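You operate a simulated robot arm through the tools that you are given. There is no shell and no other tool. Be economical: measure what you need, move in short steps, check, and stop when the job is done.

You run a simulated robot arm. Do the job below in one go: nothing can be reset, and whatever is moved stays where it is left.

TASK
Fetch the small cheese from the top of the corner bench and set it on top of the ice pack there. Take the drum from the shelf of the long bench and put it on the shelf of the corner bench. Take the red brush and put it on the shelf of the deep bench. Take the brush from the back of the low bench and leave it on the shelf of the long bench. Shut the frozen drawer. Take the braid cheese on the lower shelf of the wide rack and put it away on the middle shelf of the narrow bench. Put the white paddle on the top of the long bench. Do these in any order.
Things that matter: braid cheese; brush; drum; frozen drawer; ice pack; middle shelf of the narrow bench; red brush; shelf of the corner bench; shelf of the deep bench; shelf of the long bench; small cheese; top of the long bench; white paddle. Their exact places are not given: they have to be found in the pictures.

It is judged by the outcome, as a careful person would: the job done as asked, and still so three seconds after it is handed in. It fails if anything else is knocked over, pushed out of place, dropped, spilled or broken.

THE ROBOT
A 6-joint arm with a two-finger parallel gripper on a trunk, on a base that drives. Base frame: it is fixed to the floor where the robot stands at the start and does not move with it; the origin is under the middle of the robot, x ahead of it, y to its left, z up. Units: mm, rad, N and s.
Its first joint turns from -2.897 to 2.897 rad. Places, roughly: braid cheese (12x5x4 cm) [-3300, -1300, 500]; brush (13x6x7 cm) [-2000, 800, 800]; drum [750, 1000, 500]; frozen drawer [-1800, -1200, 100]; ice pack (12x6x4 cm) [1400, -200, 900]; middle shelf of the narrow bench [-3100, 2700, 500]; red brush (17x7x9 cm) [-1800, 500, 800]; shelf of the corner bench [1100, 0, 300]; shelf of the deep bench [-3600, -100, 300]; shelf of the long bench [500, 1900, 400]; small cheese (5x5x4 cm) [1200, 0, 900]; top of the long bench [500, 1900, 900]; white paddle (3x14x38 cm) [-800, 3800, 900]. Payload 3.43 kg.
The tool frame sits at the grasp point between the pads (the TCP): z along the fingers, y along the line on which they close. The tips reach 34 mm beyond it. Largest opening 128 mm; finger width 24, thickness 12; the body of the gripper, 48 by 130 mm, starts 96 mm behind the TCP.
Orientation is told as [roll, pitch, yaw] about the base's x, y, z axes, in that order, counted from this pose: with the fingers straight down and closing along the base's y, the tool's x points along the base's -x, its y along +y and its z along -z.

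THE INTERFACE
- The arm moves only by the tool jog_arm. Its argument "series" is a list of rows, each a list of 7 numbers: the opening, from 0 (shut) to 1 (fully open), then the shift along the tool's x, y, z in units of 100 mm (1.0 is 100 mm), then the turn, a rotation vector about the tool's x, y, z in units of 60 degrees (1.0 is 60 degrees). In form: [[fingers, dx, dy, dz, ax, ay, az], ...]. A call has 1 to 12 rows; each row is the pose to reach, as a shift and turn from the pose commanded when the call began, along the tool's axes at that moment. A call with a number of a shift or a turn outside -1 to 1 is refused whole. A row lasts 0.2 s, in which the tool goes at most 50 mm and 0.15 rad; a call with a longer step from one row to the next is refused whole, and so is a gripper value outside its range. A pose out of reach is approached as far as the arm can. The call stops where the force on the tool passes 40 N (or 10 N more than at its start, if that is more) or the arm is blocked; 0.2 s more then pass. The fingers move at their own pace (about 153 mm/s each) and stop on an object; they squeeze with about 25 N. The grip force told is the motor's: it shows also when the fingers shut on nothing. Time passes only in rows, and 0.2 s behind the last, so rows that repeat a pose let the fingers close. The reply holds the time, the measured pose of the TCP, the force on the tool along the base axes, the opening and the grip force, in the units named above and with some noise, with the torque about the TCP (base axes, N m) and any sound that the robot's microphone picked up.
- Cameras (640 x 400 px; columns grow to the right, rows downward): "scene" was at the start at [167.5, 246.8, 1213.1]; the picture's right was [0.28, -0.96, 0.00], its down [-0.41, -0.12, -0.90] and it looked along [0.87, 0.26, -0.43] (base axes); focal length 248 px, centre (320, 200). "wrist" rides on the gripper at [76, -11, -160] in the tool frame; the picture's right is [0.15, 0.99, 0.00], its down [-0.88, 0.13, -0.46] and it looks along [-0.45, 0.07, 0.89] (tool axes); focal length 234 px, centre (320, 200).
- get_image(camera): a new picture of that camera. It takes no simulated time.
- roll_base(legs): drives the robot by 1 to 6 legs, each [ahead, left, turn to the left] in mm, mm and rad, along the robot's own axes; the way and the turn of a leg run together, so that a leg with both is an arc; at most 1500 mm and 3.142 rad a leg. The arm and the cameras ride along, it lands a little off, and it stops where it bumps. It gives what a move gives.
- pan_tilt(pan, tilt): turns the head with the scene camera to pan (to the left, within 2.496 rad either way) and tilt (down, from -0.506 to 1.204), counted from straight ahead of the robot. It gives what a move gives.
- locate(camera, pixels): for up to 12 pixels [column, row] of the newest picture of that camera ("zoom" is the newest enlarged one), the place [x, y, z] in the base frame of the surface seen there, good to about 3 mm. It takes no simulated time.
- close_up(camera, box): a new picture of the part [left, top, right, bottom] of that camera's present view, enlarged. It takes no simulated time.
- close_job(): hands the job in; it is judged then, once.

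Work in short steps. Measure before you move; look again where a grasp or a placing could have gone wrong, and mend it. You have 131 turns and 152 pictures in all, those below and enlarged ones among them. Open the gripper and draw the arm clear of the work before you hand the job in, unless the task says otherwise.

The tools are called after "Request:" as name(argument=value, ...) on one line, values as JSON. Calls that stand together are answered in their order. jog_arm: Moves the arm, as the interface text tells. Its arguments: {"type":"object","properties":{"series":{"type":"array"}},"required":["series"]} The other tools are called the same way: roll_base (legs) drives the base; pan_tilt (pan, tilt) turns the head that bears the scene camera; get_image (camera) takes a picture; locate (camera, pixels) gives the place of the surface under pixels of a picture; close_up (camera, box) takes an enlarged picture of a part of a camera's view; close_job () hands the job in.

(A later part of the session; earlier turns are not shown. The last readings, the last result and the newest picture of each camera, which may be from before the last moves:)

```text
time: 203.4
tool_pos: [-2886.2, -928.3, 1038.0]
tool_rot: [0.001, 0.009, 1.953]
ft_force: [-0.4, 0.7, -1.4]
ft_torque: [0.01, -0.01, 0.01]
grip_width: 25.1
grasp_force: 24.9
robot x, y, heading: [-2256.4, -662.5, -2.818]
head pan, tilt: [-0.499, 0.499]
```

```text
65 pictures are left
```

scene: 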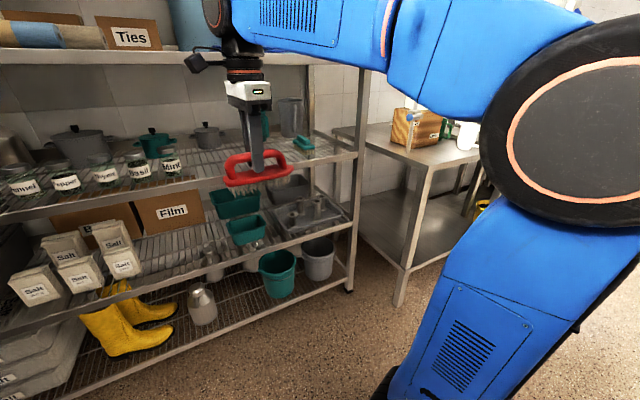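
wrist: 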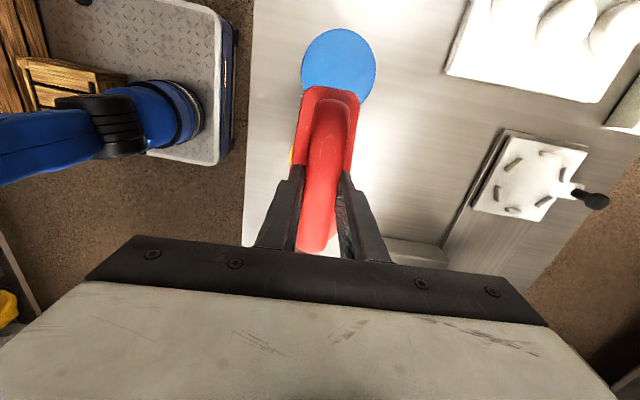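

I lower the tool here at constant radius in front of the rack, to see how low it can go.

Request:
jog_arm(series=[[0, 0, 0, 0.4, 0, 0, 0], [0, 0, 0, 0.8, 0, 0, 0], [0, 0, 0, 1, 0, 0, 0]])

Request:
jog_arm(series=[[0, 0, 0, 0.4, 0, 0, 0], [0, 0, 0, 0.8, 0, 0, 0], [0, 0, 0, 1, 0, 0, 0]])

Request:
jog_arm(series=[[0, 0, 0, 0.4, 0, 0, 0], [0, 0, 0, 0.8, 0, 0, 0], [0, 0, 0, 1, 0, 0, 0]])

Request:
jog_arm(series=[[0, 0, 0, 0.4, 0, 0, 0], [0, 0, 0, 0.8, 0, 0, 0], [0, 0, 0, 1, 0, 0, 0]])

Request:
jog_arm(series=[[0, 0, 0, 0.4, 0, 0, 0], [0, 0, 0, 0.8, 0, 0, 0], [0, 0, 0, 1, 0, 0, 0]])

Request:
jog_arm(series=[[0, 0, 0, 0.4, 0, 0, 0], [0, 0, 0, 0.8, 0, 0, 0], [0, 0, 0, 1, 0, 0, 0]])

Request:
get_image(camera="scene")

```text
time: 204.2
tool_pos: [-2888.9, -928.0, 938.8]
tool_rot: [0.0, 0.008, 1.951]
ft_force: [0.7, -0.5, -1.6]
ft_torque: [-0.01, -0.02, -0.01]
grip_width: 25.3
grasp_force: 24.9
robot x, y, heading: [-2259.7, -662.4, -2.818]
head pan, tilt: [-0.499, 0.499]
```

```text
time: 205.0
tool_pos: [-2887.2, -928.1, 839.4]
tool_rot: [0.001, 0.008, 1.95]
ft_force: [0.7, 0.0, -1.6]
ft_torque: [0.0, 0.01, 0.04]
grip_width: 25.2
grasp_force: 24.7
robot x, y, heading: [-2259.7, -663.7, -2.821]
head pan, tilt: [-0.499, 0.499]
```

```text
time: 205.8
tool_pos: [-2887.1, -928.9, 741.2]
tool_rot: [0.001, 0.009, 1.951]
ft_force: [-0.2, -2.0, -1.7]
ft_torque: [-0.02, 0.0, -0.03]
grip_width: 25.5
grasp_force: 24.9
robot x, y, heading: [-2259.1, -660.0, -2.814]
head pan, tilt: [-0.499, 0.499]
```

```text
time: 206.6
tool_pos: [-2886.1, -928.7, 639.3]
tool_rot: [0.0, 0.008, 1.952]
ft_force: [0.7, -0.5, -1.5]
ft_torque: [-0.01, 0.01, 0.02]
grip_width: 25.8
grasp_force: 24.4
robot x, y, heading: [-2259.0, -659.8, -2.82]
head pan, tilt: [-0.499, 0.499]
```

```text
time: 207.4
tool_pos: [-2888.4, -932.4, 538.1]
tool_rot: [0.0, 0.009, 1.95]
ft_force: [0.7, -0.3, -1.4]
ft_torque: [-0.04, 0.02, -0.02]
grip_width: 25.3
grasp_force: 24.9
robot x, y, heading: [-2255.9, -658.2, -2.819]
head pan, tilt: [-0.499, 0.499]
```

```text
time: 208.2
tool_pos: [-2887.1, -932.3, 438.6]
tool_rot: [0.0, 0.01, 1.952]
ft_force: [0.3, 0.2, -0.6]
ft_torque: [-0.03, 0.03, 0.02]
grip_width: 25.4
grasp_force: 25.2
robot x, y, heading: [-2257.0, -661.6, -2.819]
head pan, tilt: [-0.499, 0.499]
```

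```text
64 pictures are left
```

scene: 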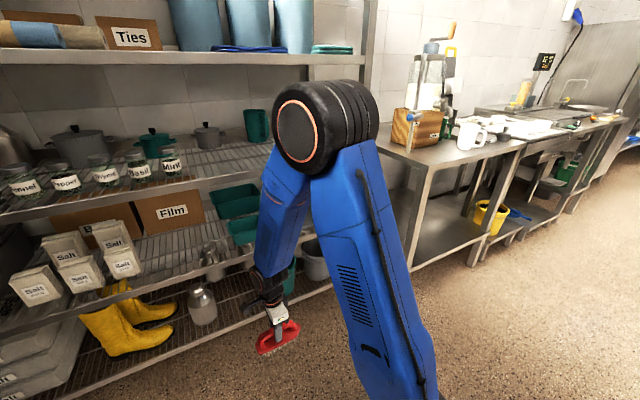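

It reaches z 438 well. I strafe right to the deep bench (tool just in front of its edge), then look.

Request:
jog_arm(series=[[0, 0, 0, 0.2, 0, 0, 0], [0, 0, 0, 0.38, 0, 0, 0]])

Request:
roll_base(legs=[[25, 0, 0], [0, -1010, 0]])

Request:
get_image(camera="scene")

```text
time: 208.8
tool_pos: [-2886.9, -933.1, 402.5]
tool_rot: [0.001, 0.009, 1.953]
ft_force: [-0.8, 0.9, -1.4]
ft_torque: [0.01, -0.02, 0.0]
grip_width: 25.3
grasp_force: 25.1
robot x, y, heading: [-2254.4, -660.0, -2.816]
head pan, tilt: [-0.499, 0.499]
```

```text
time: 214.4
tool_pos: [-3226.6, 14.7, 403.6]
tool_rot: [-0.001, 0.009, 1.941]
ft_force: [0.7, -1.1, -1.2]
ft_torque: [-0.01, 0.01, 0.0]
grip_width: 25.2
grasp_force: 25.6
robot x, y, heading: [-2595.4, 282.0, -2.829]
head pan, tilt: [-0.499, 0.499]
```

```text
63 pictures are left
```

scene: 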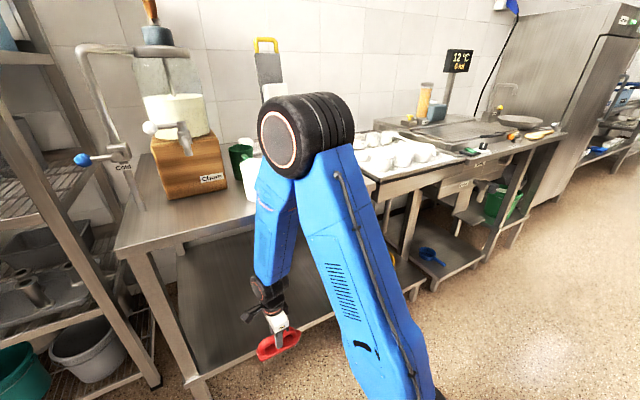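

Tool is in front of the deep bench's shelf at z 404 (t −998). I back 60 mm and extend the arm 180 mm in under the top, watching forces.

Request:
roll_base(legs=[[-60, 0, 0]])

Request:
jog_arm(series=[[0, 0, 0.3, 0, 0, 0, 0], [0, 0, 0.6, 0, 0, 0, 0], [0, 0, 0.9, 0, 0, 0, 0], [0, 0, 1, 0, 0, 0, 0]])

Request:
jog_arm(series=[[0, 0, 0.2, 0, 0, 0, 0], [0, 0, 0.4, 0, 0, 0, 0], [0, 0, 0.6, 0, 0, 0, 0], [0, 0, 0.8, 0, 0, 0, 0]])

Request:
get_image(camera="scene")

Request:
get_image(camera="wrist")

```text
time: 215.3
tool_pos: [-3168.6, 34.9, 403.1]
tool_rot: [0.002, 0.009, 1.938]
ft_force: [-0.2, -0.5, -1.1]
ft_torque: [-0.03, -0.01, 0.0]
grip_width: 25.5
grasp_force: 24.7
robot x, y, heading: [-2535.2, 300.8, -2.83]
head pan, tilt: [-0.499, 0.499]
```

```text
time: 216.3
tool_pos: [-3262.2, -2.7, 404.0]
tool_rot: [0.0, 0.009, 1.938]
ft_force: [0.2, -0.3, -1.8]
ft_torque: [-0.03, -0.01, -0.02]
grip_width: 25.5
grasp_force: 25.2
robot x, y, heading: [-2537.4, 299.7, -2.831]
head pan, tilt: [-0.499, 0.499]
```

```text
time: 217.6
tool_pos: [-3304.5, -19.2, 397.4]
tool_rot: [-0.03, 0.003, 1.938]
ft_force: [-0.7, 0.7, -2.5]
ft_torque: [-0.01, -0.01, 0.03]
grip_width: 25.6
grasp_force: 25.0
robot x, y, heading: [-2525.2, 304.5, -2.835]
head pan, tilt: [-0.499, 0.499]
stopped in row 4: the arm was blocked; the commanded pose is now the measured one
```

```text
62 pictures are left
```

scene: 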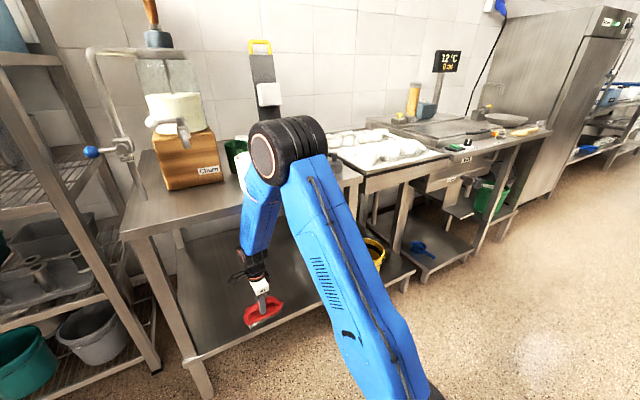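

```text
61 pictures are left
```

wrist: 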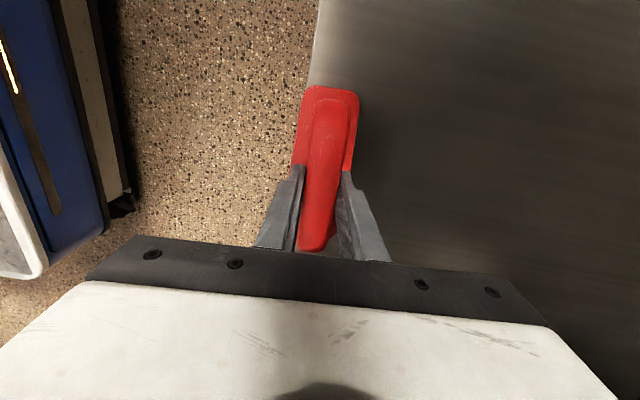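

The forearm met the bench's top edge with the brush 26 mm inside the shelf edge. I lower 10 mm, which frees some room, and edge further in.

Request:
jog_arm(series=[[0, 0, -0.05, 0, 0, 0, 0], [0, 0, -0.05, 0.08, 0.02, 0, 0], [0, 0, 0, 0.08, 0.02, 0, 0], [0, 0, 0.06, 0.08, 0.02, 0, 0], [0, 0, 0.12, 0.08, 0.02, 0, 0], [0, 0, 0.18, 0.08, 0.02, 0, 0]])

Request:
get_image(camera="wrist")

Request:
locate(camera="wrist", pixels=[[308, 80], [322, 30], [300, 110], [350, 60], [400, 100], [330, 95], [305, 160]])

```text
time: 218.9
tool_pos: [-3302.5, -18.1, 392.4]
tool_rot: [-0.055, 0.002, 1.938]
ft_force: [-0.3, 0.8, -1.6]
ft_torque: [-0.05, 0.0, 0.01]
grip_width: 25.5
grasp_force: 24.4
robot x, y, heading: [-2517.0, 302.5, -2.828]
head pan, tilt: [-0.499, 0.499]
```

```text
60 pictures are left
```

wrist: 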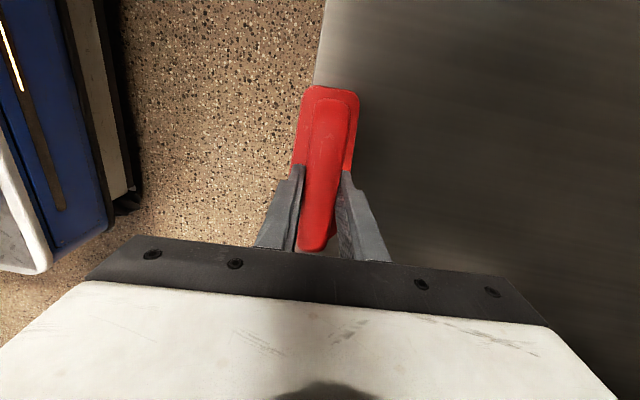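

```text
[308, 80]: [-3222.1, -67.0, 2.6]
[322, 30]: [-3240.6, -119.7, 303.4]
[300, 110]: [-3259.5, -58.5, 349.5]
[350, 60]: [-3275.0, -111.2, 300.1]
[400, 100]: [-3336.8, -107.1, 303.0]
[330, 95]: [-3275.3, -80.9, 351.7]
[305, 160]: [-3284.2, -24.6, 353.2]
```

The brush's near side is now right at the shelf edge with its centre ~35 mm inside. I set it down here, then will push it deeper with the fingers.

Request:
jog_arm(series=[[0, 0, 0, 0.05, 0, 0, 0], [0, 0, 0, 0.1, 0, 0, 0], [0, 0, 0, 0.13, 0, 0, 0], [0, 0, 0, 0.15, 0, 0, 0]])

Request:
get_image(camera="wrist")

```text
time: 219.9
tool_pos: [-3307.3, -21.8, 385.3]
tool_rot: [-0.041, 0.001, 1.943]
ft_force: [-0.8, -0.1, -1.4]
ft_torque: [0.0, -0.03, -0.03]
grip_width: 25.1
grasp_force: 24.7
robot x, y, heading: [-2521.4, 300.0, -2.83]
head pan, tilt: [-0.499, 0.499]
```

```text
59 pictures are left
```

wrist: 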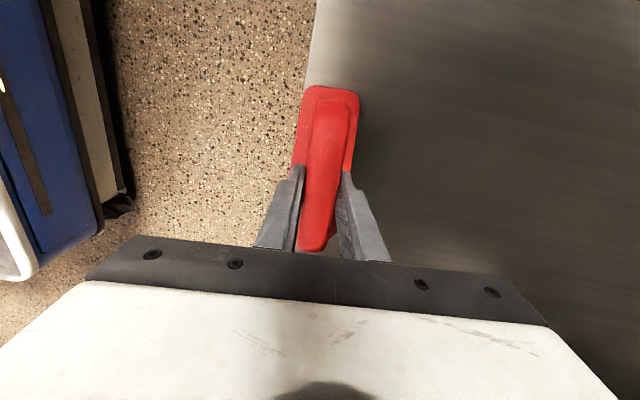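

Not yet touching; 6–7 mm to go, with a small nudge inward.

Request:
jog_arm(series=[[0, 0, 0.05, 0.04, 0, 0, 0], [0, 0, 0.1, 0.08, 0, 0, 0], [0, 0, 0.13, 0.12, 0, 0, 0], [0, 0, 0.13, 0.14, 0, 0, 0]])

Request:
get_image(camera="wrist")

Request:
locate(camera="wrist", pixels=[[322, 30], [310, 75], [300, 115], [330, 95], [355, 100], [345, 160], [298, 150]])

```text
time: 220.9
tool_pos: [-3310.6, -26.6, 375.0]
tool_rot: [-0.038, 0.003, 1.942]
ft_force: [5.7, 5.3, 18.1]
ft_torque: [-0.03, 0.0, -0.04]
grip_width: 25.7
grasp_force: 25.2
robot x, y, heading: [-2513.0, 304.4, -2.826]
head pan, tilt: [-0.499, 0.499]
```

```text
58 pictures are left
```

wrist: 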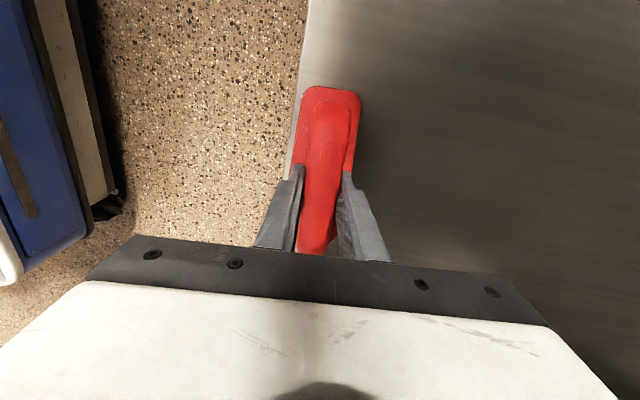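

```text
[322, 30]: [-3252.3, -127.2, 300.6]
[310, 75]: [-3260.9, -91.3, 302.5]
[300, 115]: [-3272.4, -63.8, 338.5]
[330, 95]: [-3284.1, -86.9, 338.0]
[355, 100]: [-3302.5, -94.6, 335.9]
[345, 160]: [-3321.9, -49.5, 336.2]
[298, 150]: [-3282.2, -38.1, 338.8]
```

It rests on the shelf (18 N), near side ~10 mm inside the edge. I open wide, rise while easing back, and clear the handle.

Request:
jog_arm(series=[[0.3, 0, 0, -0.03, 0, 0, 0], [0.7, 0, 0, -0.04, 0, 0, 0], [0.7, 0, 0, -0.04, 0, 0, 0], [0.7, 0, -0.05, -0.15, 0, 0, 0], [0.7, 0, -0.13, -0.3, 0, 0, 0], [0.7, 0, -0.22, -0.45, 0, 0, 0], [0.7, 0, -0.3, -0.6, 0, 0, 0]])

Request:
get_image(camera="wrist")

```text
time: 222.8
tool_pos: [-3287.9, -8.8, 399.9]
tool_rot: [-0.097, -0.005, 1.941]
ft_force: [-0.8, -0.3, 0.5]
ft_torque: [0.0, -0.02, 0.0]
grip_width: 89.4
grasp_force: 0.1
robot x, y, heading: [-2524.9, 298.3, -2.836]
head pan, tilt: [-0.499, 0.499]
stopped in row 7: the arm was blocked; the commanded pose is now the measured one
```

```text
57 pictures are left
```

wrist: 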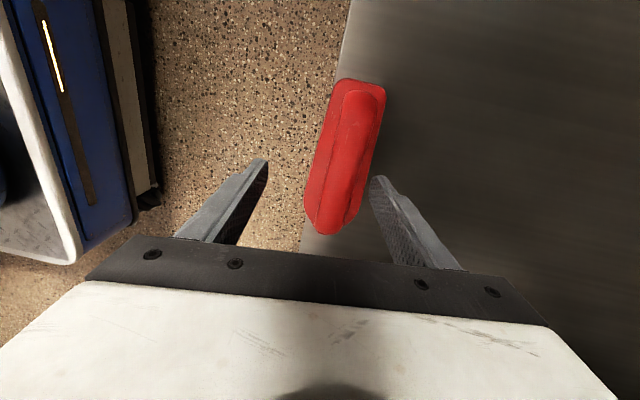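

The forearm blocks further rise; I open fully for more room, ease back 20 mm, then rise.

Request:
jog_arm(series=[[1, 0, 0, 0, 0, 0, 0], [1, 0, 0, 0, 0, 0, 0], [1, 0, -0.08, 0, -0.03, 0, 0], [1, 0, -0.16, 0, -0.05, 0, 0], [1, 0, -0.2, -0.05, -0.07, 0, 0], [1, 0, -0.2, -0.12, -0.09, 0, 0], [1, 0, -0.2, -0.2, -0.09, 0, 0], [1, 0, -0.22, -0.28, -0.09, 0, 0]])

Request:
get_image(camera="wrist")

```text
time: 224.6
tool_pos: [-3270.5, -0.9, 431.1]
tool_rot: [-0.003, -0.005, 1.94]
ft_force: [0.2, -0.2, 0.5]
ft_torque: [-0.04, -0.01, 0.05]
grip_width: 128.0
grasp_force: 0.0
robot x, y, heading: [-2527.5, 298.4, -2.835]
head pan, tilt: [-0.499, 0.499]
```

```text
56 pictures are left
```

wrist: 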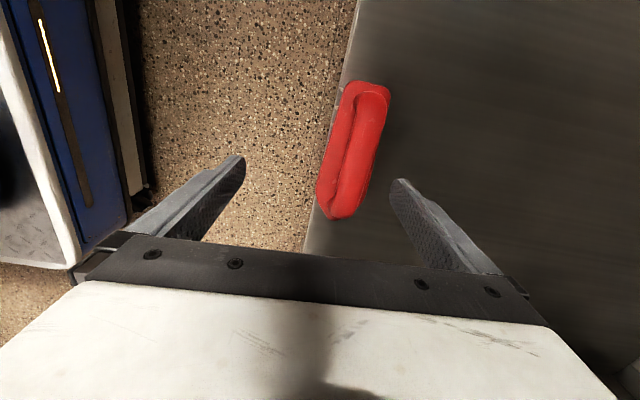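

Clear of the handle now. I draw back, close, lower to the brush's body height and push it ~25 mm further in.

Request:
jog_arm(series=[[1, 0, -0.4, 0, 0, 0, 0], [0.5, 0, -0.8, 0, 0, 0, 0], [0, 0, -1, 0, 0, 0, 0], [0, 0, -1, 0, 0, 0, 0], [0, 0, -1, 0.3, 0, 0, 0], [0, 0, -1, 0.6, 0, 0, 0], [0, 0, -1, 0.73, 0, 0, 0]])

Request:
jog_arm(series=[[0, 0, 0.4, 0, 0, 0, 0], [0, 0, 0.7, 0, 0, 0, 0], [0, 0, 0.9, 0, 0, 0, 0], [0, 0, 0.97, 0, 0, 0, 0]])

Request:
jog_arm(series=[[0, 0, 0.06, 0, 0, 0, 0], [0, 0, 0.12, 0, 0, 0, 0], [0, 0, 0.18, 0, 0, 0, 0], [0, 0, 0.24, 0, 0, 0, 0], [0, 0, 0.3, 0, 0, 0, 0], [0, 0, 0.36, 0, 0, 0, 0]])

Request:
get_image(camera="wrist")

```text
time: 226.2
tool_pos: [-3178.1, 35.2, 357.3]
tool_rot: [-0.004, -0.005, 1.941]
ft_force: [0.0, -0.1, -0.7]
ft_torque: [0.0, -0.02, -0.01]
grip_width: 0.1
grasp_force: 25.2
robot x, y, heading: [-2526.6, 299.3, -2.832]
head pan, tilt: [-0.499, 0.499]
```

```text
time: 227.2
tool_pos: [-3267.4, -0.2, 356.8]
tool_rot: [-0.004, -0.006, 1.941]
ft_force: [0.7, 0.1, 0.9]
ft_torque: [0.02, 0.03, 0.01]
grip_width: 0.0
grasp_force: 24.9
robot x, y, heading: [-2526.7, 300.8, -2.828]
head pan, tilt: [-0.499, 0.499]
```

```text
time: 228.6
tool_pos: [-3301.1, -14.0, 357.2]
tool_rot: [-0.004, -0.004, 1.942]
ft_force: [0.2, -0.1, 0.1]
ft_torque: [0.0, 0.0, 0.03]
grip_width: 0.0
grasp_force: 25.2
robot x, y, heading: [-2533.8, 299.2, -2.831]
head pan, tilt: [-0.499, 0.499]
```

```text
55 pictures are left
```

wrist: 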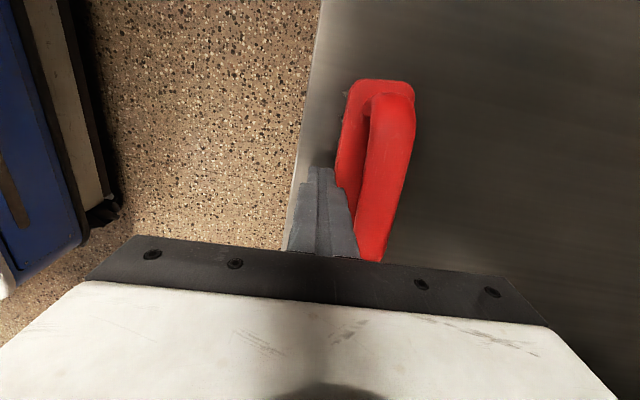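

The brush is now ~35 mm inside the edge. I withdraw, raise with the yaw turned back to straight, and drive north round the island's end to approach the grey brush lengthwise.

Request:
jog_arm(series=[[0, 0, -0.4, 0, 0, 0, 0], [0, 0, -0.8, 0, 0, 0, 0], [0, 0, -1, 0, 0, 0, 0]])

Request:
jog_arm(series=[[0, 0, -0.3, 0, 0, 0, -0.13], [0, 0, -0.6, 0, 0, 0, -0.26], [0.2, 0, -0.6, -0.3, 0, 0, -0.39], [0.4, 0, -0.6, -0.5, 0, 0, -0.52], [0.6, 0, -0.6, -0.7, 0, 0, -0.65], [0.6, 0, -0.6, -0.9, 0, 0, -0.78], [0.6, 0, -0.6, -1, 0, 0, -0.9]])

Request:
jog_arm(series=[[0.6, 0, 0, -0.2, 0, 0, -0.13], [0.6, 0, 0, -0.4, 0, 0, -0.26], [0.6, 0, 0, -0.6, 0, 0, -0.39], [0.6, 0, 0, -0.8, 0, 0, -0.52], [0.6, 0, 0, -1, 0, 0, -0.545]])

Request:
jog_arm(series=[[0.6, 0, 0, -0.4, 0, 0, 0], [0.6, 0, 0, -0.8, 0, 0, 0], [0.6, 0, 0, -1, 0, 0, 0]])

Request:
jog_arm(series=[[0.6, 0, 0, -0.4, 0, 0, 0], [0.6, 0, 0, -0.8, 0, 0, 0], [0.6, 0, 0, -1, 0, 0, 0]])

Request:
jog_arm(series=[[0.6, 0, 0, -0.4, 0, 0, 0], [0.6, 0, 0, -0.8, 0, 0, 0], [0.6, 0, 0, -1, 0, 0, 0]])

Request:
roll_base(legs=[[0, -1240, 0], [-360, 0, 0]])

Request:
pan_tilt(pan=1.5, tilt=0.6)

Request:
get_image(camera="scene")

```text
time: 229.3
tool_pos: [-3207.7, 24.6, 357.4]
tool_rot: [-0.004, -0.004, 1.941]
ft_force: [0.4, 1.2, 0.6]
ft_torque: [0.01, 0.04, 0.02]
grip_width: 0.0
grasp_force: 25.3
robot x, y, heading: [-2528.3, 301.9, -2.831]
head pan, tilt: [-0.499, 0.499]
```

```text
time: 230.9
tool_pos: [-3153.3, 43.8, 456.6]
tool_rot: [-0.006, -0.001, 2.885]
ft_force: [-0.5, 0.2, 0.1]
ft_torque: [0.01, 0.0, -0.04]
grip_width: 77.0
grasp_force: 0.0
robot x, y, heading: [-2524.2, 298.7, -2.828]
head pan, tilt: [-0.499, 0.499]
```

```text
time: 232.2
tool_pos: [-3152.6, 43.6, 556.5]
tool_rot: [-0.005, 0.004, -2.828]
ft_force: [0.3, 0.0, 0.2]
ft_torque: [-0.02, 0.0, 0.06]
grip_width: 76.9
grasp_force: 0.0
robot x, y, heading: [-2526.6, 299.4, -2.83]
head pan, tilt: [-0.499, 0.499]
```

```text
time: 232.9
tool_pos: [-3151.7, 42.1, 659.2]
tool_rot: [-0.006, 0.004, -2.83]
ft_force: [-0.5, -0.6, 0.3]
ft_torque: [0.03, 0.0, -0.02]
grip_width: 76.9
grasp_force: 0.0
robot x, y, heading: [-2523.7, 300.2, -2.831]
head pan, tilt: [-0.499, 0.499]
```

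```text
time: 233.8
tool_pos: [-3150.9, 44.0, 757.9]
tool_rot: [-0.004, 0.004, -2.828]
ft_force: [-0.6, 0.6, -0.3]
ft_torque: [-0.01, -0.02, -0.04]
grip_width: 76.9
grasp_force: 0.0
robot x, y, heading: [-2527.7, 302.8, -2.829]
head pan, tilt: [-0.499, 0.499]
```

```text
time: 234.6
tool_pos: [-3151.7, 42.4, 857.4]
tool_rot: [-0.005, 0.005, -2.828]
ft_force: [-0.1, -0.6, 0.5]
ft_torque: [-0.02, 0.01, 0.03]
grip_width: 77.0
grasp_force: 0.0
robot x, y, heading: [-2526.8, 301.3, -2.834]
head pan, tilt: [-0.499, 0.499]
```

```text
time: 242.7
tool_pos: [-3186.4, 1320.3, 857.5]
tool_rot: [-0.004, 0.003, -2.822]
ft_force: [0.3, 0.3, -0.6]
ft_torque: [0.03, 0.0, 0.0]
grip_width: 77.0
grasp_force: 0.0
robot x, y, heading: [-2561.4, 1586.8, -2.819]
head pan, tilt: [-0.499, 0.499]
```

```text
time: 244.6
tool_pos: [-3186.1, 1319.5, 856.8]
tool_rot: [-0.005, 0.003, -2.822]
ft_force: [-0.2, 0.2, 0.5]
ft_torque: [0.0, -0.04, 0.01]
grip_width: 76.8
grasp_force: 0.0
robot x, y, heading: [-2558.6, 1586.4, -2.832]
head pan, tilt: [1.499, 0.6]
```

```text
54 pictures are left
```

scene: 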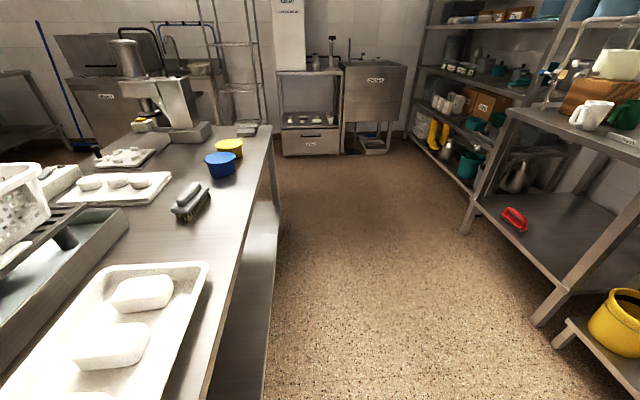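

Red brush sits well on the deep bench's shelf at (514,219). The grey brush is at (190,200); I zoom and locate it.

Request:
close_up(camera="scene", box=[130, 130, 290, 230])

Request:
locate(camera="zoom", pixels=[[240, 225], [185, 290], [205, 285], [225, 250], [245, 225], [270, 220], [300, 240], [200, 320], [290, 250], [180, 300]])

Request:
locate(camera="scene", pixels=[[208, 270], [140, 265], [30, 160], [45, 200], [125, 215]])

```text
4.00 times, centred on (210, 180) of scene
```

zoom: 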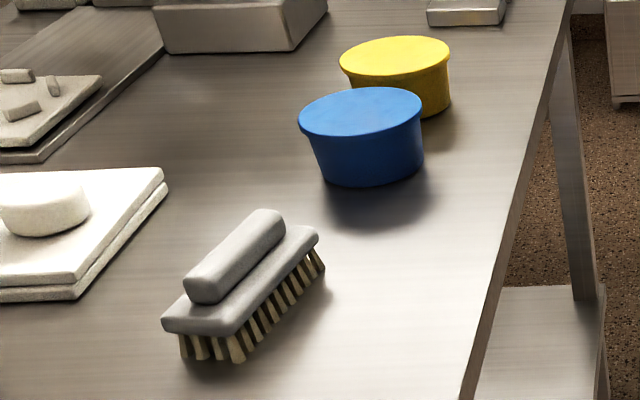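

```text
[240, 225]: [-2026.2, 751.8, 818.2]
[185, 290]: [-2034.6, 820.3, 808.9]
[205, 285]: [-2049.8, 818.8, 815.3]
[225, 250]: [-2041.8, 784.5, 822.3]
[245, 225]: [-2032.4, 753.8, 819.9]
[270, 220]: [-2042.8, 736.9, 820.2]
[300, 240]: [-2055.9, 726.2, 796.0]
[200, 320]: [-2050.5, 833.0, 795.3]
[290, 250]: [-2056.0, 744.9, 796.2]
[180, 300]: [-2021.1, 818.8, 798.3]
```

```text
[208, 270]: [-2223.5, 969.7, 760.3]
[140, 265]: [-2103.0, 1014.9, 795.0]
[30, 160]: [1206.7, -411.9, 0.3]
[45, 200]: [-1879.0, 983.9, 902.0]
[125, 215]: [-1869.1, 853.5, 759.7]
```

Brush: base plate 60 mm wide at z≈791, centre ≈(-2039,778), axis angle ≈−1.50; island's north edge is at t≈−1943. I raise, reposition, turn to face south, and pitch the tool 45° with matching yaw.

Request:
jog_arm(series=[[0.8, 0, 0, -0.4, 0, 0, 0], [0.8, 0, 0, -0.8, 0, 0, 0], [0.8, 0, 0, -1, 0, 0, 0]])

Request:
roll_base(legs=[[-189, -101, 0], [0, 0, 1.57]])

Request:
jog_arm(series=[[0.8, -0.17, 0, 0, 0, -0.125, 0], [0.8, -0.34, 0, 0, 0, -0.25, 0], [0.8, -0.5, 0, 0, 0, -0.375, 0], [0.8, -0.67, 0, 0, 0, -0.5, 0], [0.8, -0.84, 0, 0, 0, -0.625, 0], [0.8, -1, 0, 0, 0, -0.75, 0]])

Request:
jog_arm(series=[[0.8, -0.23, 0, 0.23, 0.05, 0, 0.05], [0.8, -0.47, 0, 0.47, 0.1, 0, 0.1], [0.8, -0.707, 0, 0.707, 0.159, 0, 0.159]])

Request:
get_image(camera="wrist")

```text
time: 245.4
tool_pos: [-3184.8, 1318.4, 958.9]
tool_rot: [-0.006, 0.003, -2.821]
ft_force: [0.6, -0.1, 0.4]
ft_torque: [-0.01, -0.01, 0.01]
grip_width: 102.1
grasp_force: 0.0
robot x, y, heading: [-2565.1, 1584.3, -2.826]
head pan, tilt: [1.499, 0.6]
```

```text
time: 249.0
tool_pos: [-2750.8, 1146.5, 958.9]
tool_rot: [-0.005, 0.002, -2.15]
ft_force: [0.2, 0.3, -0.3]
ft_torque: [0.01, -0.02, 0.0]
grip_width: 102.3
grasp_force: 0.0
robot x, y, heading: [-2426.2, 1744.7, -2.155]
head pan, tilt: [1.499, 0.6]
stopped in leg 2: the robot was blocked; the commanded pose is now the measured one
```

```text
time: 250.4
tool_pos: [-2803.0, 1062.2, 957.8]
tool_rot: [-0.006, -0.784, -2.145]
ft_force: [0.8, -0.5, -0.7]
ft_torque: [0.04, 0.01, -0.01]
grip_width: 102.2
grasp_force: 0.1
robot x, y, heading: [-2423.5, 1743.1, -2.154]
head pan, tilt: [1.499, 0.6]
```

```text
time: 251.2
tool_pos: [-2859.6, 979.2, 958.2]
tool_rot: [-0.007, -0.786, -2.383]
ft_force: [0.1, 0.8, 0.0]
ft_torque: [-0.02, -0.04, 0.04]
grip_width: 102.3
grasp_force: 0.0
robot x, y, heading: [-2428.0, 1741.8, -2.158]
head pan, tilt: [1.499, 0.6]
```

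```text
52 pictures are left
```

wrist: 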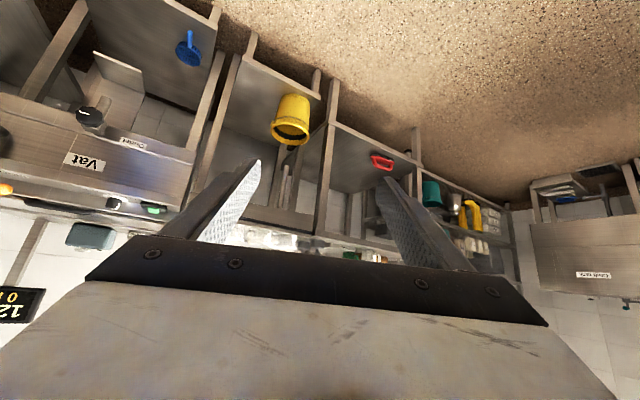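

The base corner touched the island's corner while turning. I step back 100 mm from it, finish the turn, then return.

Request:
roll_base(legs=[[-62, -78, 0], [0, 0, 0.897], [85, 0, 0]])

Request:
get_image(camera="wrist")

Request:
pan_tilt(pan=0.1, tilt=0.55)

Request:
get_image(camera="scene")

```text
time: 255.4
tool_pos: [-2102.4, 943.0, 958.6]
tool_rot: [-0.006, -0.783, -1.482]
ft_force: [-0.2, 0.1, 0.0]
ft_torque: [-0.02, -0.01, 0.01]
grip_width: 102.3
grasp_force: 0.1
robot x, y, heading: [-2432.5, 1755.5, -1.248]
head pan, tilt: [1.499, 0.6]
```

```text
51 pictures are left
```

wrist: 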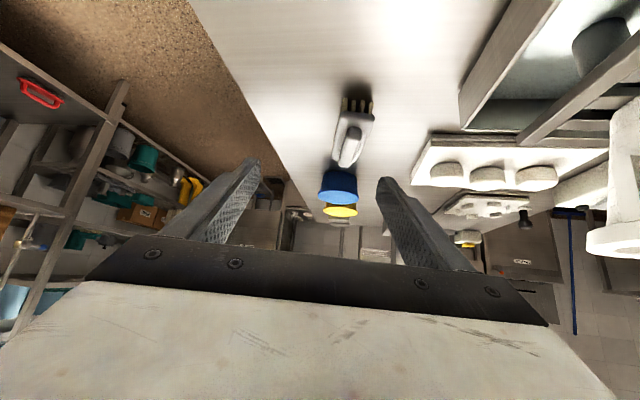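

```text
time: 256.9
tool_pos: [-2102.6, 942.6, 957.6]
tool_rot: [-0.007, -0.784, -1.48]
ft_force: [-0.2, 0.3, 0.8]
ft_torque: [0.02, 0.01, 0.0]
grip_width: 102.5
grasp_force: 0.0
robot x, y, heading: [-2430.5, 1758.0, -1.252]
head pan, tilt: [0.099, 0.55]
```

```text
50 pictures are left
```

scene: 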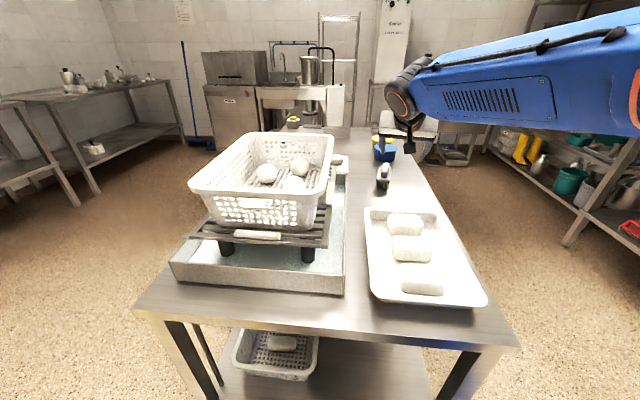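

Aligned well. I locate the grey brush in the wrist view.

Request:
close_up(camera="wrist", box=[300, 70, 420, 190])

Request:
locate(camera="wrist", pixels=[[340, 112], [374, 116], [353, 140], [346, 160], [358, 125], [333, 150], [363, 155], [350, 105]])

```text
3.33 times, centred on (360, 130) of wrist
```

zoom: 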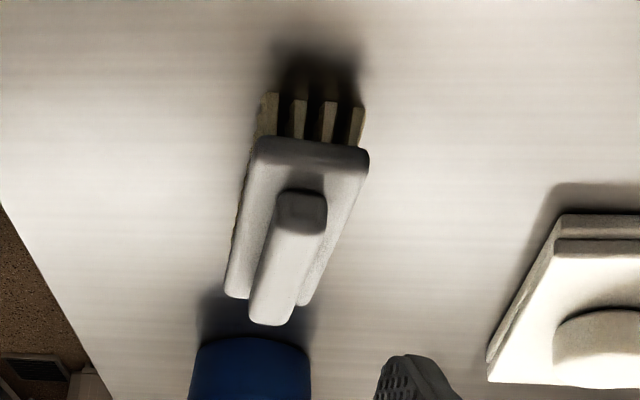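

```text
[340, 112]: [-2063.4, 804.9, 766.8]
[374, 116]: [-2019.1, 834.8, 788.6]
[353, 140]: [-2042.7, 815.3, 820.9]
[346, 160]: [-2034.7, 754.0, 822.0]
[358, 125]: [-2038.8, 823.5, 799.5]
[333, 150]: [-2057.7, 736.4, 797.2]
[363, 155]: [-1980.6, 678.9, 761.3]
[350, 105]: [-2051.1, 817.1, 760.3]
```

Brush axis ≈−1.47, centre ≈(-2036,768). I shift 51 mm and advance 238 mm along the 45° tool axis in stages.

Request:
jog_arm(series=[[0.8, -0.05, 0.25, 0.15, 0, 0, 0], [0.8, -0.1, 0.45, 0.3, 0, 0, 0], [0.8, -0.14, 0.51, 0.5, 0, 0, 0], [0.8, -0.14, 0.51, 0.8, 0, 0, 0]])

Request:
jog_arm(series=[[0.8, 0, 0, 0.3, 0, 0, 0], [0.8, 0, 0, 0.6, 0, 0, 0], [0.8, 0, 0, 0.9, 0, 0, 0]])

Request:
get_image(camera="wrist")

```text
time: 257.9
tool_pos: [-2045.8, 883.3, 911.3]
tool_rot: [-0.008, -0.785, -1.482]
ft_force: [0.3, 0.4, 0.7]
ft_torque: [0.0, -0.02, -0.02]
grip_width: 102.6
grasp_force: 0.1
robot x, y, heading: [-2432.0, 1752.6, -1.251]
head pan, tilt: [0.099, 0.55]
```

```text
time: 258.7
tool_pos: [-2042.7, 817.7, 849.5]
tool_rot: [-0.006, -0.786, -1.481]
ft_force: [0.5, 0.1, -0.2]
ft_torque: [0.01, 0.0, 0.0]
grip_width: 102.4
grasp_force: 0.1
robot x, y, heading: [-2429.6, 1755.5, -1.251]
head pan, tilt: [0.099, 0.55]
```

```text
48 pictures are left
```

wrist: 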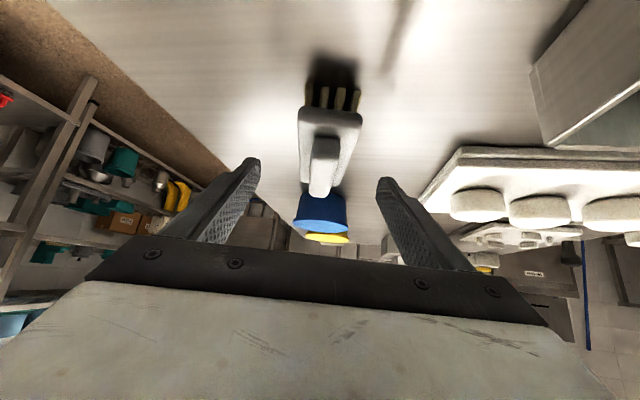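

Centred. I advance the last 68 mm and close across the base plate.

Request:
jog_arm(series=[[0.8, 0, 0, 0.25, 0, 0, 0], [0.8, 0, 0, 0.5, 0, 0, 0], [0.8, 0, 0, 0.68, 0, 0, 0], [0.8, 0, 0, 0.68, 0, 0, 0], [0.2, 0, 0, 0.68, 0, 0, 0], [0.2, 0, 0, 0.68, 0, 0, 0], [0.2, 0, 0, 0.68, 0, 0, 0]])

Request:
get_image(camera="wrist")

```text
time: 260.3
tool_pos: [-2037.7, 768.8, 799.4]
tool_rot: [-0.006, -0.782, -1.481]
ft_force: [0.3, -1.4, 2.5]
ft_torque: [-0.14, -0.09, 0.02]
grip_width: 51.8
grasp_force: 24.6
robot x, y, heading: [-2434.1, 1752.2, -1.255]
head pan, tilt: [0.099, 0.55]
```

```text
47 pictures are left
```

wrist: 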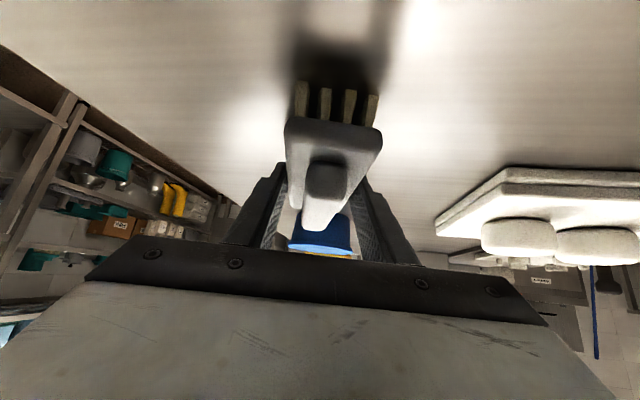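

Gripped at 52 mm. I lift 100 mm vertically and check.

Request:
jog_arm(series=[[0.2, -0.1, 0, -0.1, 0, 0, 0], [0.2, -0.3, 0, -0.3, 0, 0, 0], [0.2, -0.5, 0, -0.5, 0, 0, 0], [0.2, -0.75, 0, -0.75, 0, 0, 0], [0.2, -0.95, 0, -0.95, 0, 0, 0]])

Request:
get_image(camera="wrist")

Request:
pan_tilt(pan=0.6, tilt=0.5)

Request:
get_image(camera="scene")

```text
time: 261.5
tool_pos: [-2036.9, 771.1, 934.1]
tool_rot: [-0.009, -0.784, -1.479]
ft_force: [0.2, -0.7, -1.8]
ft_torque: [0.02, -0.02, -0.02]
grip_width: 51.7
grasp_force: 25.1
robot x, y, heading: [-2434.3, 1755.5, -1.254]
head pan, tilt: [0.099, 0.55]
```

```text
46 pictures are left
```

wrist: 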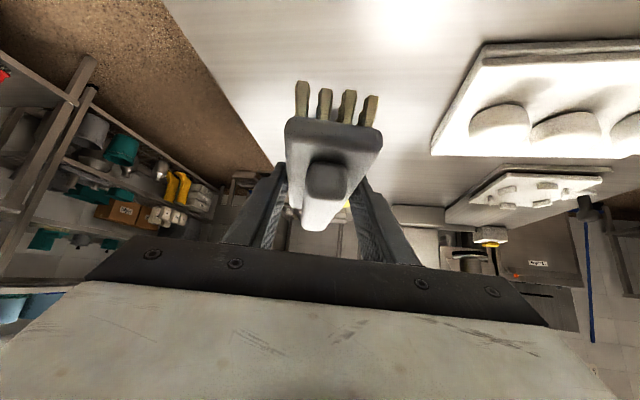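

```text
time: 262.4
tool_pos: [-2035.7, 769.5, 932.8]
tool_rot: [-0.008, -0.783, -1.48]
ft_force: [0.2, -0.7, -0.3]
ft_torque: [0.05, -0.03, -0.02]
grip_width: 51.7
grasp_force: 24.8
robot x, y, heading: [-2429.8, 1756.1, -1.254]
head pan, tilt: [0.6, 0.499]
```

```text
45 pictures are left
```

scene: 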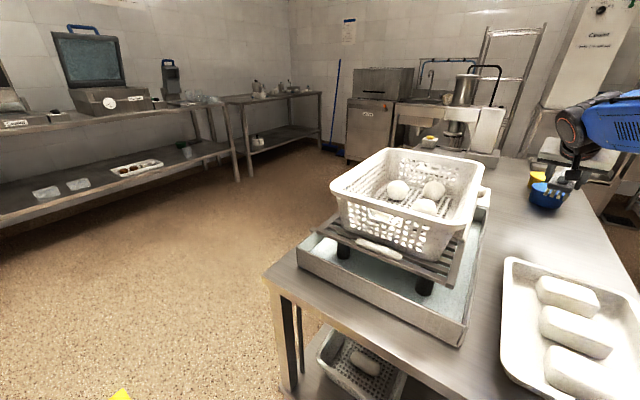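

I check the basket's height before choosing the way round to the long bench.

Request:
locate(camera="scene", pixels=[[335, 190], [440, 255], [480, 160], [385, 152], [270, 280], [300, 260], [440, 330]])

Request:
jog_arm(series=[[0.2, 0.0, 0, -0.35, 0, 0, 0], [0.2, 0.0, 0, -0.7, 0, 0, 0], [0.2, 0.0, 0, -1, 0, 0, 0]])

Request:
jog_arm(series=[[0.2, 0.0, 0, -0.35, 0, 0, 0], [0.2, 0.0, 0, -0.7, 0, 0, 0], [0.2, 0.0, 0, -1, 0, 0, 0]])

Request:
jog_arm(series=[[0.2, 0.3, 0, -0.3, 0, 0, 0], [0.2, 0.6, 0, -0.6, 0, 0, 0], [0.2, 0.9, 0, -0.9, 0, 0, 0]])

```text
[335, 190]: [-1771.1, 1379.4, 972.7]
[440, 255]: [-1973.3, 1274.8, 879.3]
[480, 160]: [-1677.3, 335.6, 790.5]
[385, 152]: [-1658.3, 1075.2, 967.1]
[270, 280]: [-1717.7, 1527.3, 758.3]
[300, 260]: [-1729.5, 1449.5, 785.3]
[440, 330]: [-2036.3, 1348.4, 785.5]
```

```text
time: 263.2
tool_pos: [-2043.4, 838.6, 1005.8]
tool_rot: [-0.008, -0.786, -1.48]
ft_force: [-1.4, -0.5, -1.9]
ft_torque: [-0.04, -0.02, 0.0]
grip_width: 51.8
grasp_force: 24.9
robot x, y, heading: [-2432.5, 1754.3, -1.259]
head pan, tilt: [0.6, 0.499]
```

```text
time: 264.0
tool_pos: [-2049.4, 910.4, 1077.5]
tool_rot: [-0.009, -0.784, -1.48]
ft_force: [0.1, -0.8, -1.2]
ft_torque: [-0.01, 0.02, -0.05]
grip_width: 51.8
grasp_force: 24.7
robot x, y, heading: [-2426.8, 1755.0, -1.253]
head pan, tilt: [0.6, 0.499]
```

```text
time: 264.8
tool_pos: [-2060.6, 1037.0, 1074.5]
tool_rot: [-0.007, -0.783, -1.482]
ft_force: [0.3, -0.2, -1.3]
ft_torque: [-0.01, 0.01, -0.02]
grip_width: 51.7
grasp_force: 24.6
robot x, y, heading: [-2431.1, 1755.6, -1.252]
head pan, tilt: [0.6, 0.499]
```

Basket top is 973, brush bottom ≈1033, so it clears. I back 100 mm, turn left to face the long bench direction, and look ahead.

Request:
roll_base(legs=[[-100, 0, 0], [0, 0, 1.56]])

Request:
pan_tilt(pan=0.15, tilt=0.45)

Request:
get_image(camera="scene")

Request:
locate(camera="scene", pixels=[[100, 250], [200, 250], [320, 300], [400, 250], [250, 200], [150, 200], [320, 180], [50, 250]])

```text
time: 269.8
tool_pos: [-1744.7, 2218.0, 1075.1]
tool_rot: [-0.006, -0.783, 0.084]
ft_force: [0.3, 0.0, -0.7]
ft_torque: [-0.02, -0.01, -0.02]
grip_width: 51.8
grasp_force: 25.1
robot x, y, heading: [-2462.3, 1851.6, 0.313]
head pan, tilt: [0.6, 0.499]
```

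```text
time: 270.7
tool_pos: [-1744.6, 2219.0, 1076.3]
tool_rot: [-0.007, -0.784, 0.084]
ft_force: [-0.3, 0.0, -1.0]
ft_torque: [0.01, 0.0, 0.03]
grip_width: 51.6
grasp_force: 24.9
robot x, y, heading: [-2461.0, 1848.6, 0.315]
head pan, tilt: [0.15, 0.45]
```

```text
44 pictures are left
```

scene: 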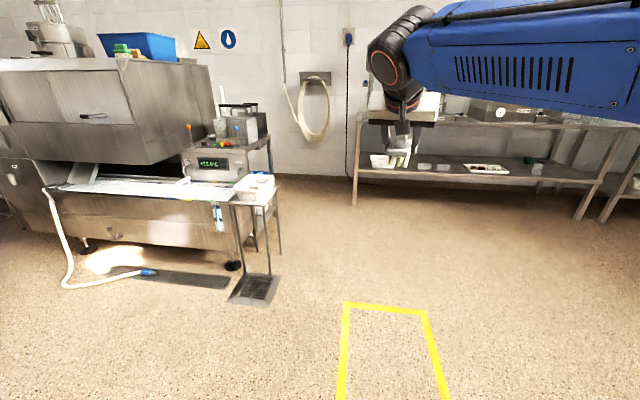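

```text
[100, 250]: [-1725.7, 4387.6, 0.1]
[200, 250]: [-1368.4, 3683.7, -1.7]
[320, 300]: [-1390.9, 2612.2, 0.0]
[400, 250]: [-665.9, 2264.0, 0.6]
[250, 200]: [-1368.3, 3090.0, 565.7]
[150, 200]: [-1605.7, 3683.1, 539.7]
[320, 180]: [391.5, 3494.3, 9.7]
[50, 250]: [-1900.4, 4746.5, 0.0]
```

The floor ahead is clear. I drive round to in front of the long bench's right end, straighten the yaw, and lower the brush at 45° to just above shelf height.

Request:
roll_base(legs=[[1500, 0, 0], [100, -1290, 0], [0, -500, 0]])

Request:
jog_arm(series=[[0.2, 0.3, 0, 0.3, -0.07, 0, -0.07], [0.2, 0.6, 0, 0.6, -0.13, 0, -0.13], [0.2, 0.9, 0, 0.9, -0.155, 0, -0.155], [0.2, 1, 0, 1, -0.155, 0, -0.155]])

Request:
jog_arm(series=[[0.2, 0.33, 0, 0.33, 0, 0, 0], [0.2, 0.66, 0, 0.66, 0, 0, 0], [0.2, 1, 0, 1, 0, 0, 0]])

Request:
jog_arm(series=[[0.2, 0.33, 0, 0.33, 0, 0, 0], [0.2, 0.66, 0, 0.66, 0, 0, 0], [0.2, 1, 0, 1, 0, 0, 0]])

Request:
jog_arm(series=[[0.2, 0.33, 0, 0.33, 0, 0, 0], [0.2, 0.66, 0, 0.66, 0, 0, 0], [0.2, 1, 0, 1, 0, 0, 0]])

Request:
get_image(camera="wrist")

Request:
get_image(camera="scene")

```text
time: 286.6
tool_pos: [320.4, 1037.3, 1076.1]
tool_rot: [-0.006, -0.783, 0.079]
ft_force: [-0.1, -0.1, -1.6]
ft_torque: [-0.01, 0.04, 0.0]
grip_width: 51.8
grasp_force: 24.9
robot x, y, heading: [-402.7, 672.5, 0.304]
head pan, tilt: [0.15, 0.45]
```

```text
time: 287.6
tool_pos: [319.6, 1035.2, 933.5]
tool_rot: [-0.007, -0.782, 0.309]
ft_force: [0.4, -0.2, -0.7]
ft_torque: [0.0, 0.0, -0.01]
grip_width: 51.6
grasp_force: 24.2
robot x, y, heading: [-401.0, 674.9, 0.309]
head pan, tilt: [0.15, 0.45]
```

```text
time: 288.4
tool_pos: [318.0, 1035.6, 793.6]
tool_rot: [-0.005, -0.784, 0.307]
ft_force: [-0.6, -0.6, -1.5]
ft_torque: [0.02, 0.04, 0.02]
grip_width: 51.8
grasp_force: 24.7
robot x, y, heading: [-402.0, 674.8, 0.31]
head pan, tilt: [0.15, 0.45]
```

```text
time: 289.2
tool_pos: [319.4, 1034.4, 653.8]
tool_rot: [-0.007, -0.784, 0.308]
ft_force: [0.1, 0.2, -2.0]
ft_torque: [0.02, 0.01, -0.01]
grip_width: 51.6
grasp_force: 25.3
robot x, y, heading: [-401.7, 673.5, 0.307]
head pan, tilt: [0.15, 0.45]
```

```text
time: 290.0
tool_pos: [318.7, 1032.9, 512.4]
tool_rot: [-0.008, -0.782, 0.308]
ft_force: [0.0, 0.3, -0.8]
ft_torque: [0.01, 0.0, 0.0]
grip_width: 51.7
grasp_force: 25.1
robot x, y, heading: [-399.7, 673.8, 0.304]
head pan, tilt: [0.15, 0.45]
```

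```text
43 pictures are left
```

wrist: 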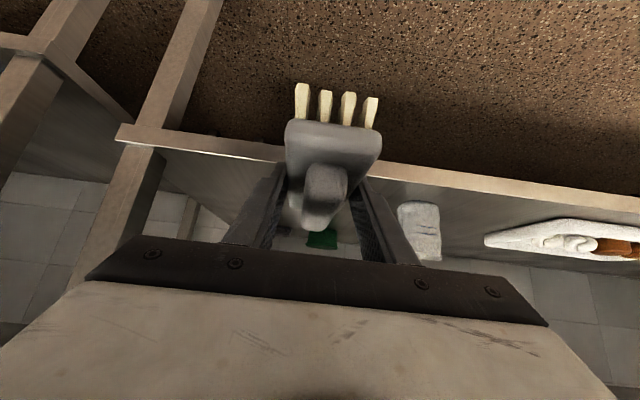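

```text
42 pictures are left
```

scene: 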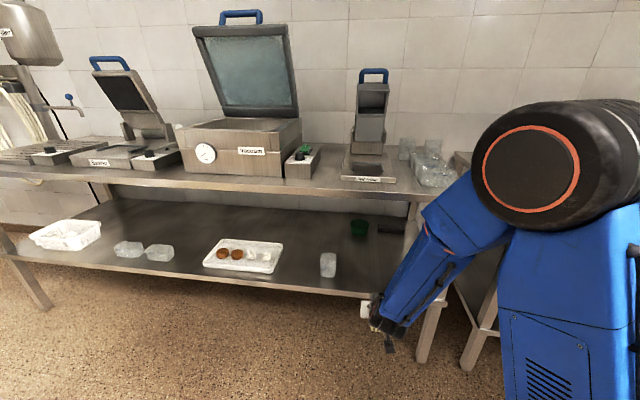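

Tool is aligned (t −886) with the free spot where the drum stood. I roll in 300 mm.

Request:
roll_base(legs=[[300, 0, 0]])

Request:
jog_arm(series=[[0.2, 0.12, 0, 0.12, 0, 0, 0], [0.2, 0.24, 0, 0.24, 0, 0, 0], [0.2, 0.31, 0, 0.31, 0, 0, 0], [0.2, 0.31, 0, 0.31, 0, 0, 0]])

Request:
get_image(camera="wrist")

```text
time: 292.0
tool_pos: [601.0, 1118.2, 512.2]
tool_rot: [-0.008, -0.781, 0.303]
ft_force: [-0.2, -0.8, -1.9]
ft_torque: [-0.03, 0.0, 0.02]
grip_width: 51.8
grasp_force: 25.0
robot x, y, heading: [-120.2, 760.8, 0.3]
head pan, tilt: [0.15, 0.45]
```

```text
time: 293.0
tool_pos: [601.7, 1117.3, 468.0]
tool_rot: [-0.008, -0.782, 0.305]
ft_force: [-0.4, -0.4, -2.0]
ft_torque: [0.0, 0.01, -0.02]
grip_width: 51.8
grasp_force: 25.0
robot x, y, heading: [-122.9, 760.0, 0.302]
head pan, tilt: [0.15, 0.45]
```

```text
41 pictures are left
```

wrist: 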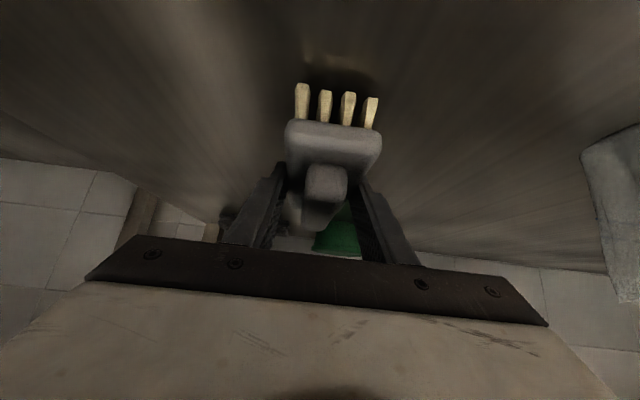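

About 6 mm above the shelf. I set it down and release, then rise along the tool axis away.

Request:
jog_arm(series=[[0.2, 0.025, 0, 0.025, 0, 0, 0], [0.2, 0.05, 0, 0.05, 0, 0, 0], [0.2, 0.055, 0, 0.055, 0, 0, 0]])

```text
time: 293.8
tool_pos: [601.3, 1118.9, 460.0]
tool_rot: [-0.008, -0.783, 0.303]
ft_force: [-0.2, -1.5, 1.0]
ft_torque: [0.08, -0.08, -0.02]
grip_width: 51.8
grasp_force: 24.8
robot x, y, heading: [-118.9, 758.3, 0.302]
head pan, tilt: [0.15, 0.45]
```

It touches down. I open and withdraw along the tool's axis, then back out and look.

Request:
jog_arm(series=[[0.5, 0, 0, 0, 0, 0, 0], [0.8, 0, 0, 0, 0, 0, 0], [0.8, 0, 0, 0, 0, 0, 0], [0.8, 0, 0, -0.3, 0, 0, 0], [0.8, 0, 0, -0.6, 0, 0, 0], [0.8, 0, 0, -1, 0, 0, 0]])

Request:
roll_base(legs=[[-350, 0, 0]])

Request:
get_image(camera="wrist")

```text
time: 295.2
tool_pos: [555.7, 1126.6, 544.5]
tool_rot: [-0.01, -0.78, 0.306]
ft_force: [-0.4, 0.0, -0.3]
ft_torque: [-0.01, -0.01, -0.02]
grip_width: 102.6
grasp_force: 0.1
out of reach, approached as far as the arm can: row 4, 5, 6
robot x, y, heading: [-121.1, 760.1, 0.301]
head pan, tilt: [0.15, 0.45]
```

```text
time: 297.6
tool_pos: [211.1, 1019.8, 544.7]
tool_rot: [-0.008, -0.781, 0.306]
ft_force: [0.1, 1.1, 1.0]
ft_torque: [0.02, 0.01, 0.0]
grip_width: 102.3
grasp_force: 0.2
robot x, y, heading: [-463.8, 654.4, 0.308]
head pan, tilt: [0.15, 0.45]
```

```text
40 pictures are left
```

wrist: 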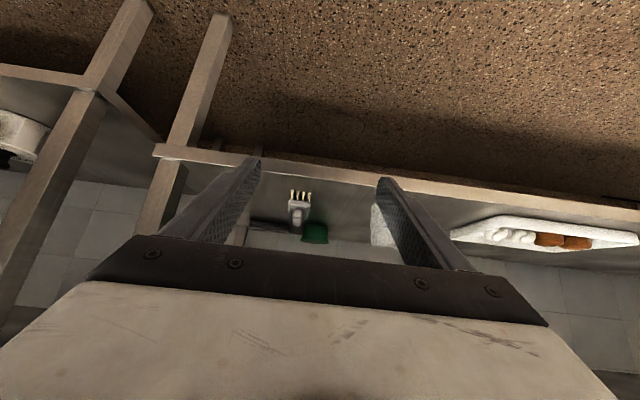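

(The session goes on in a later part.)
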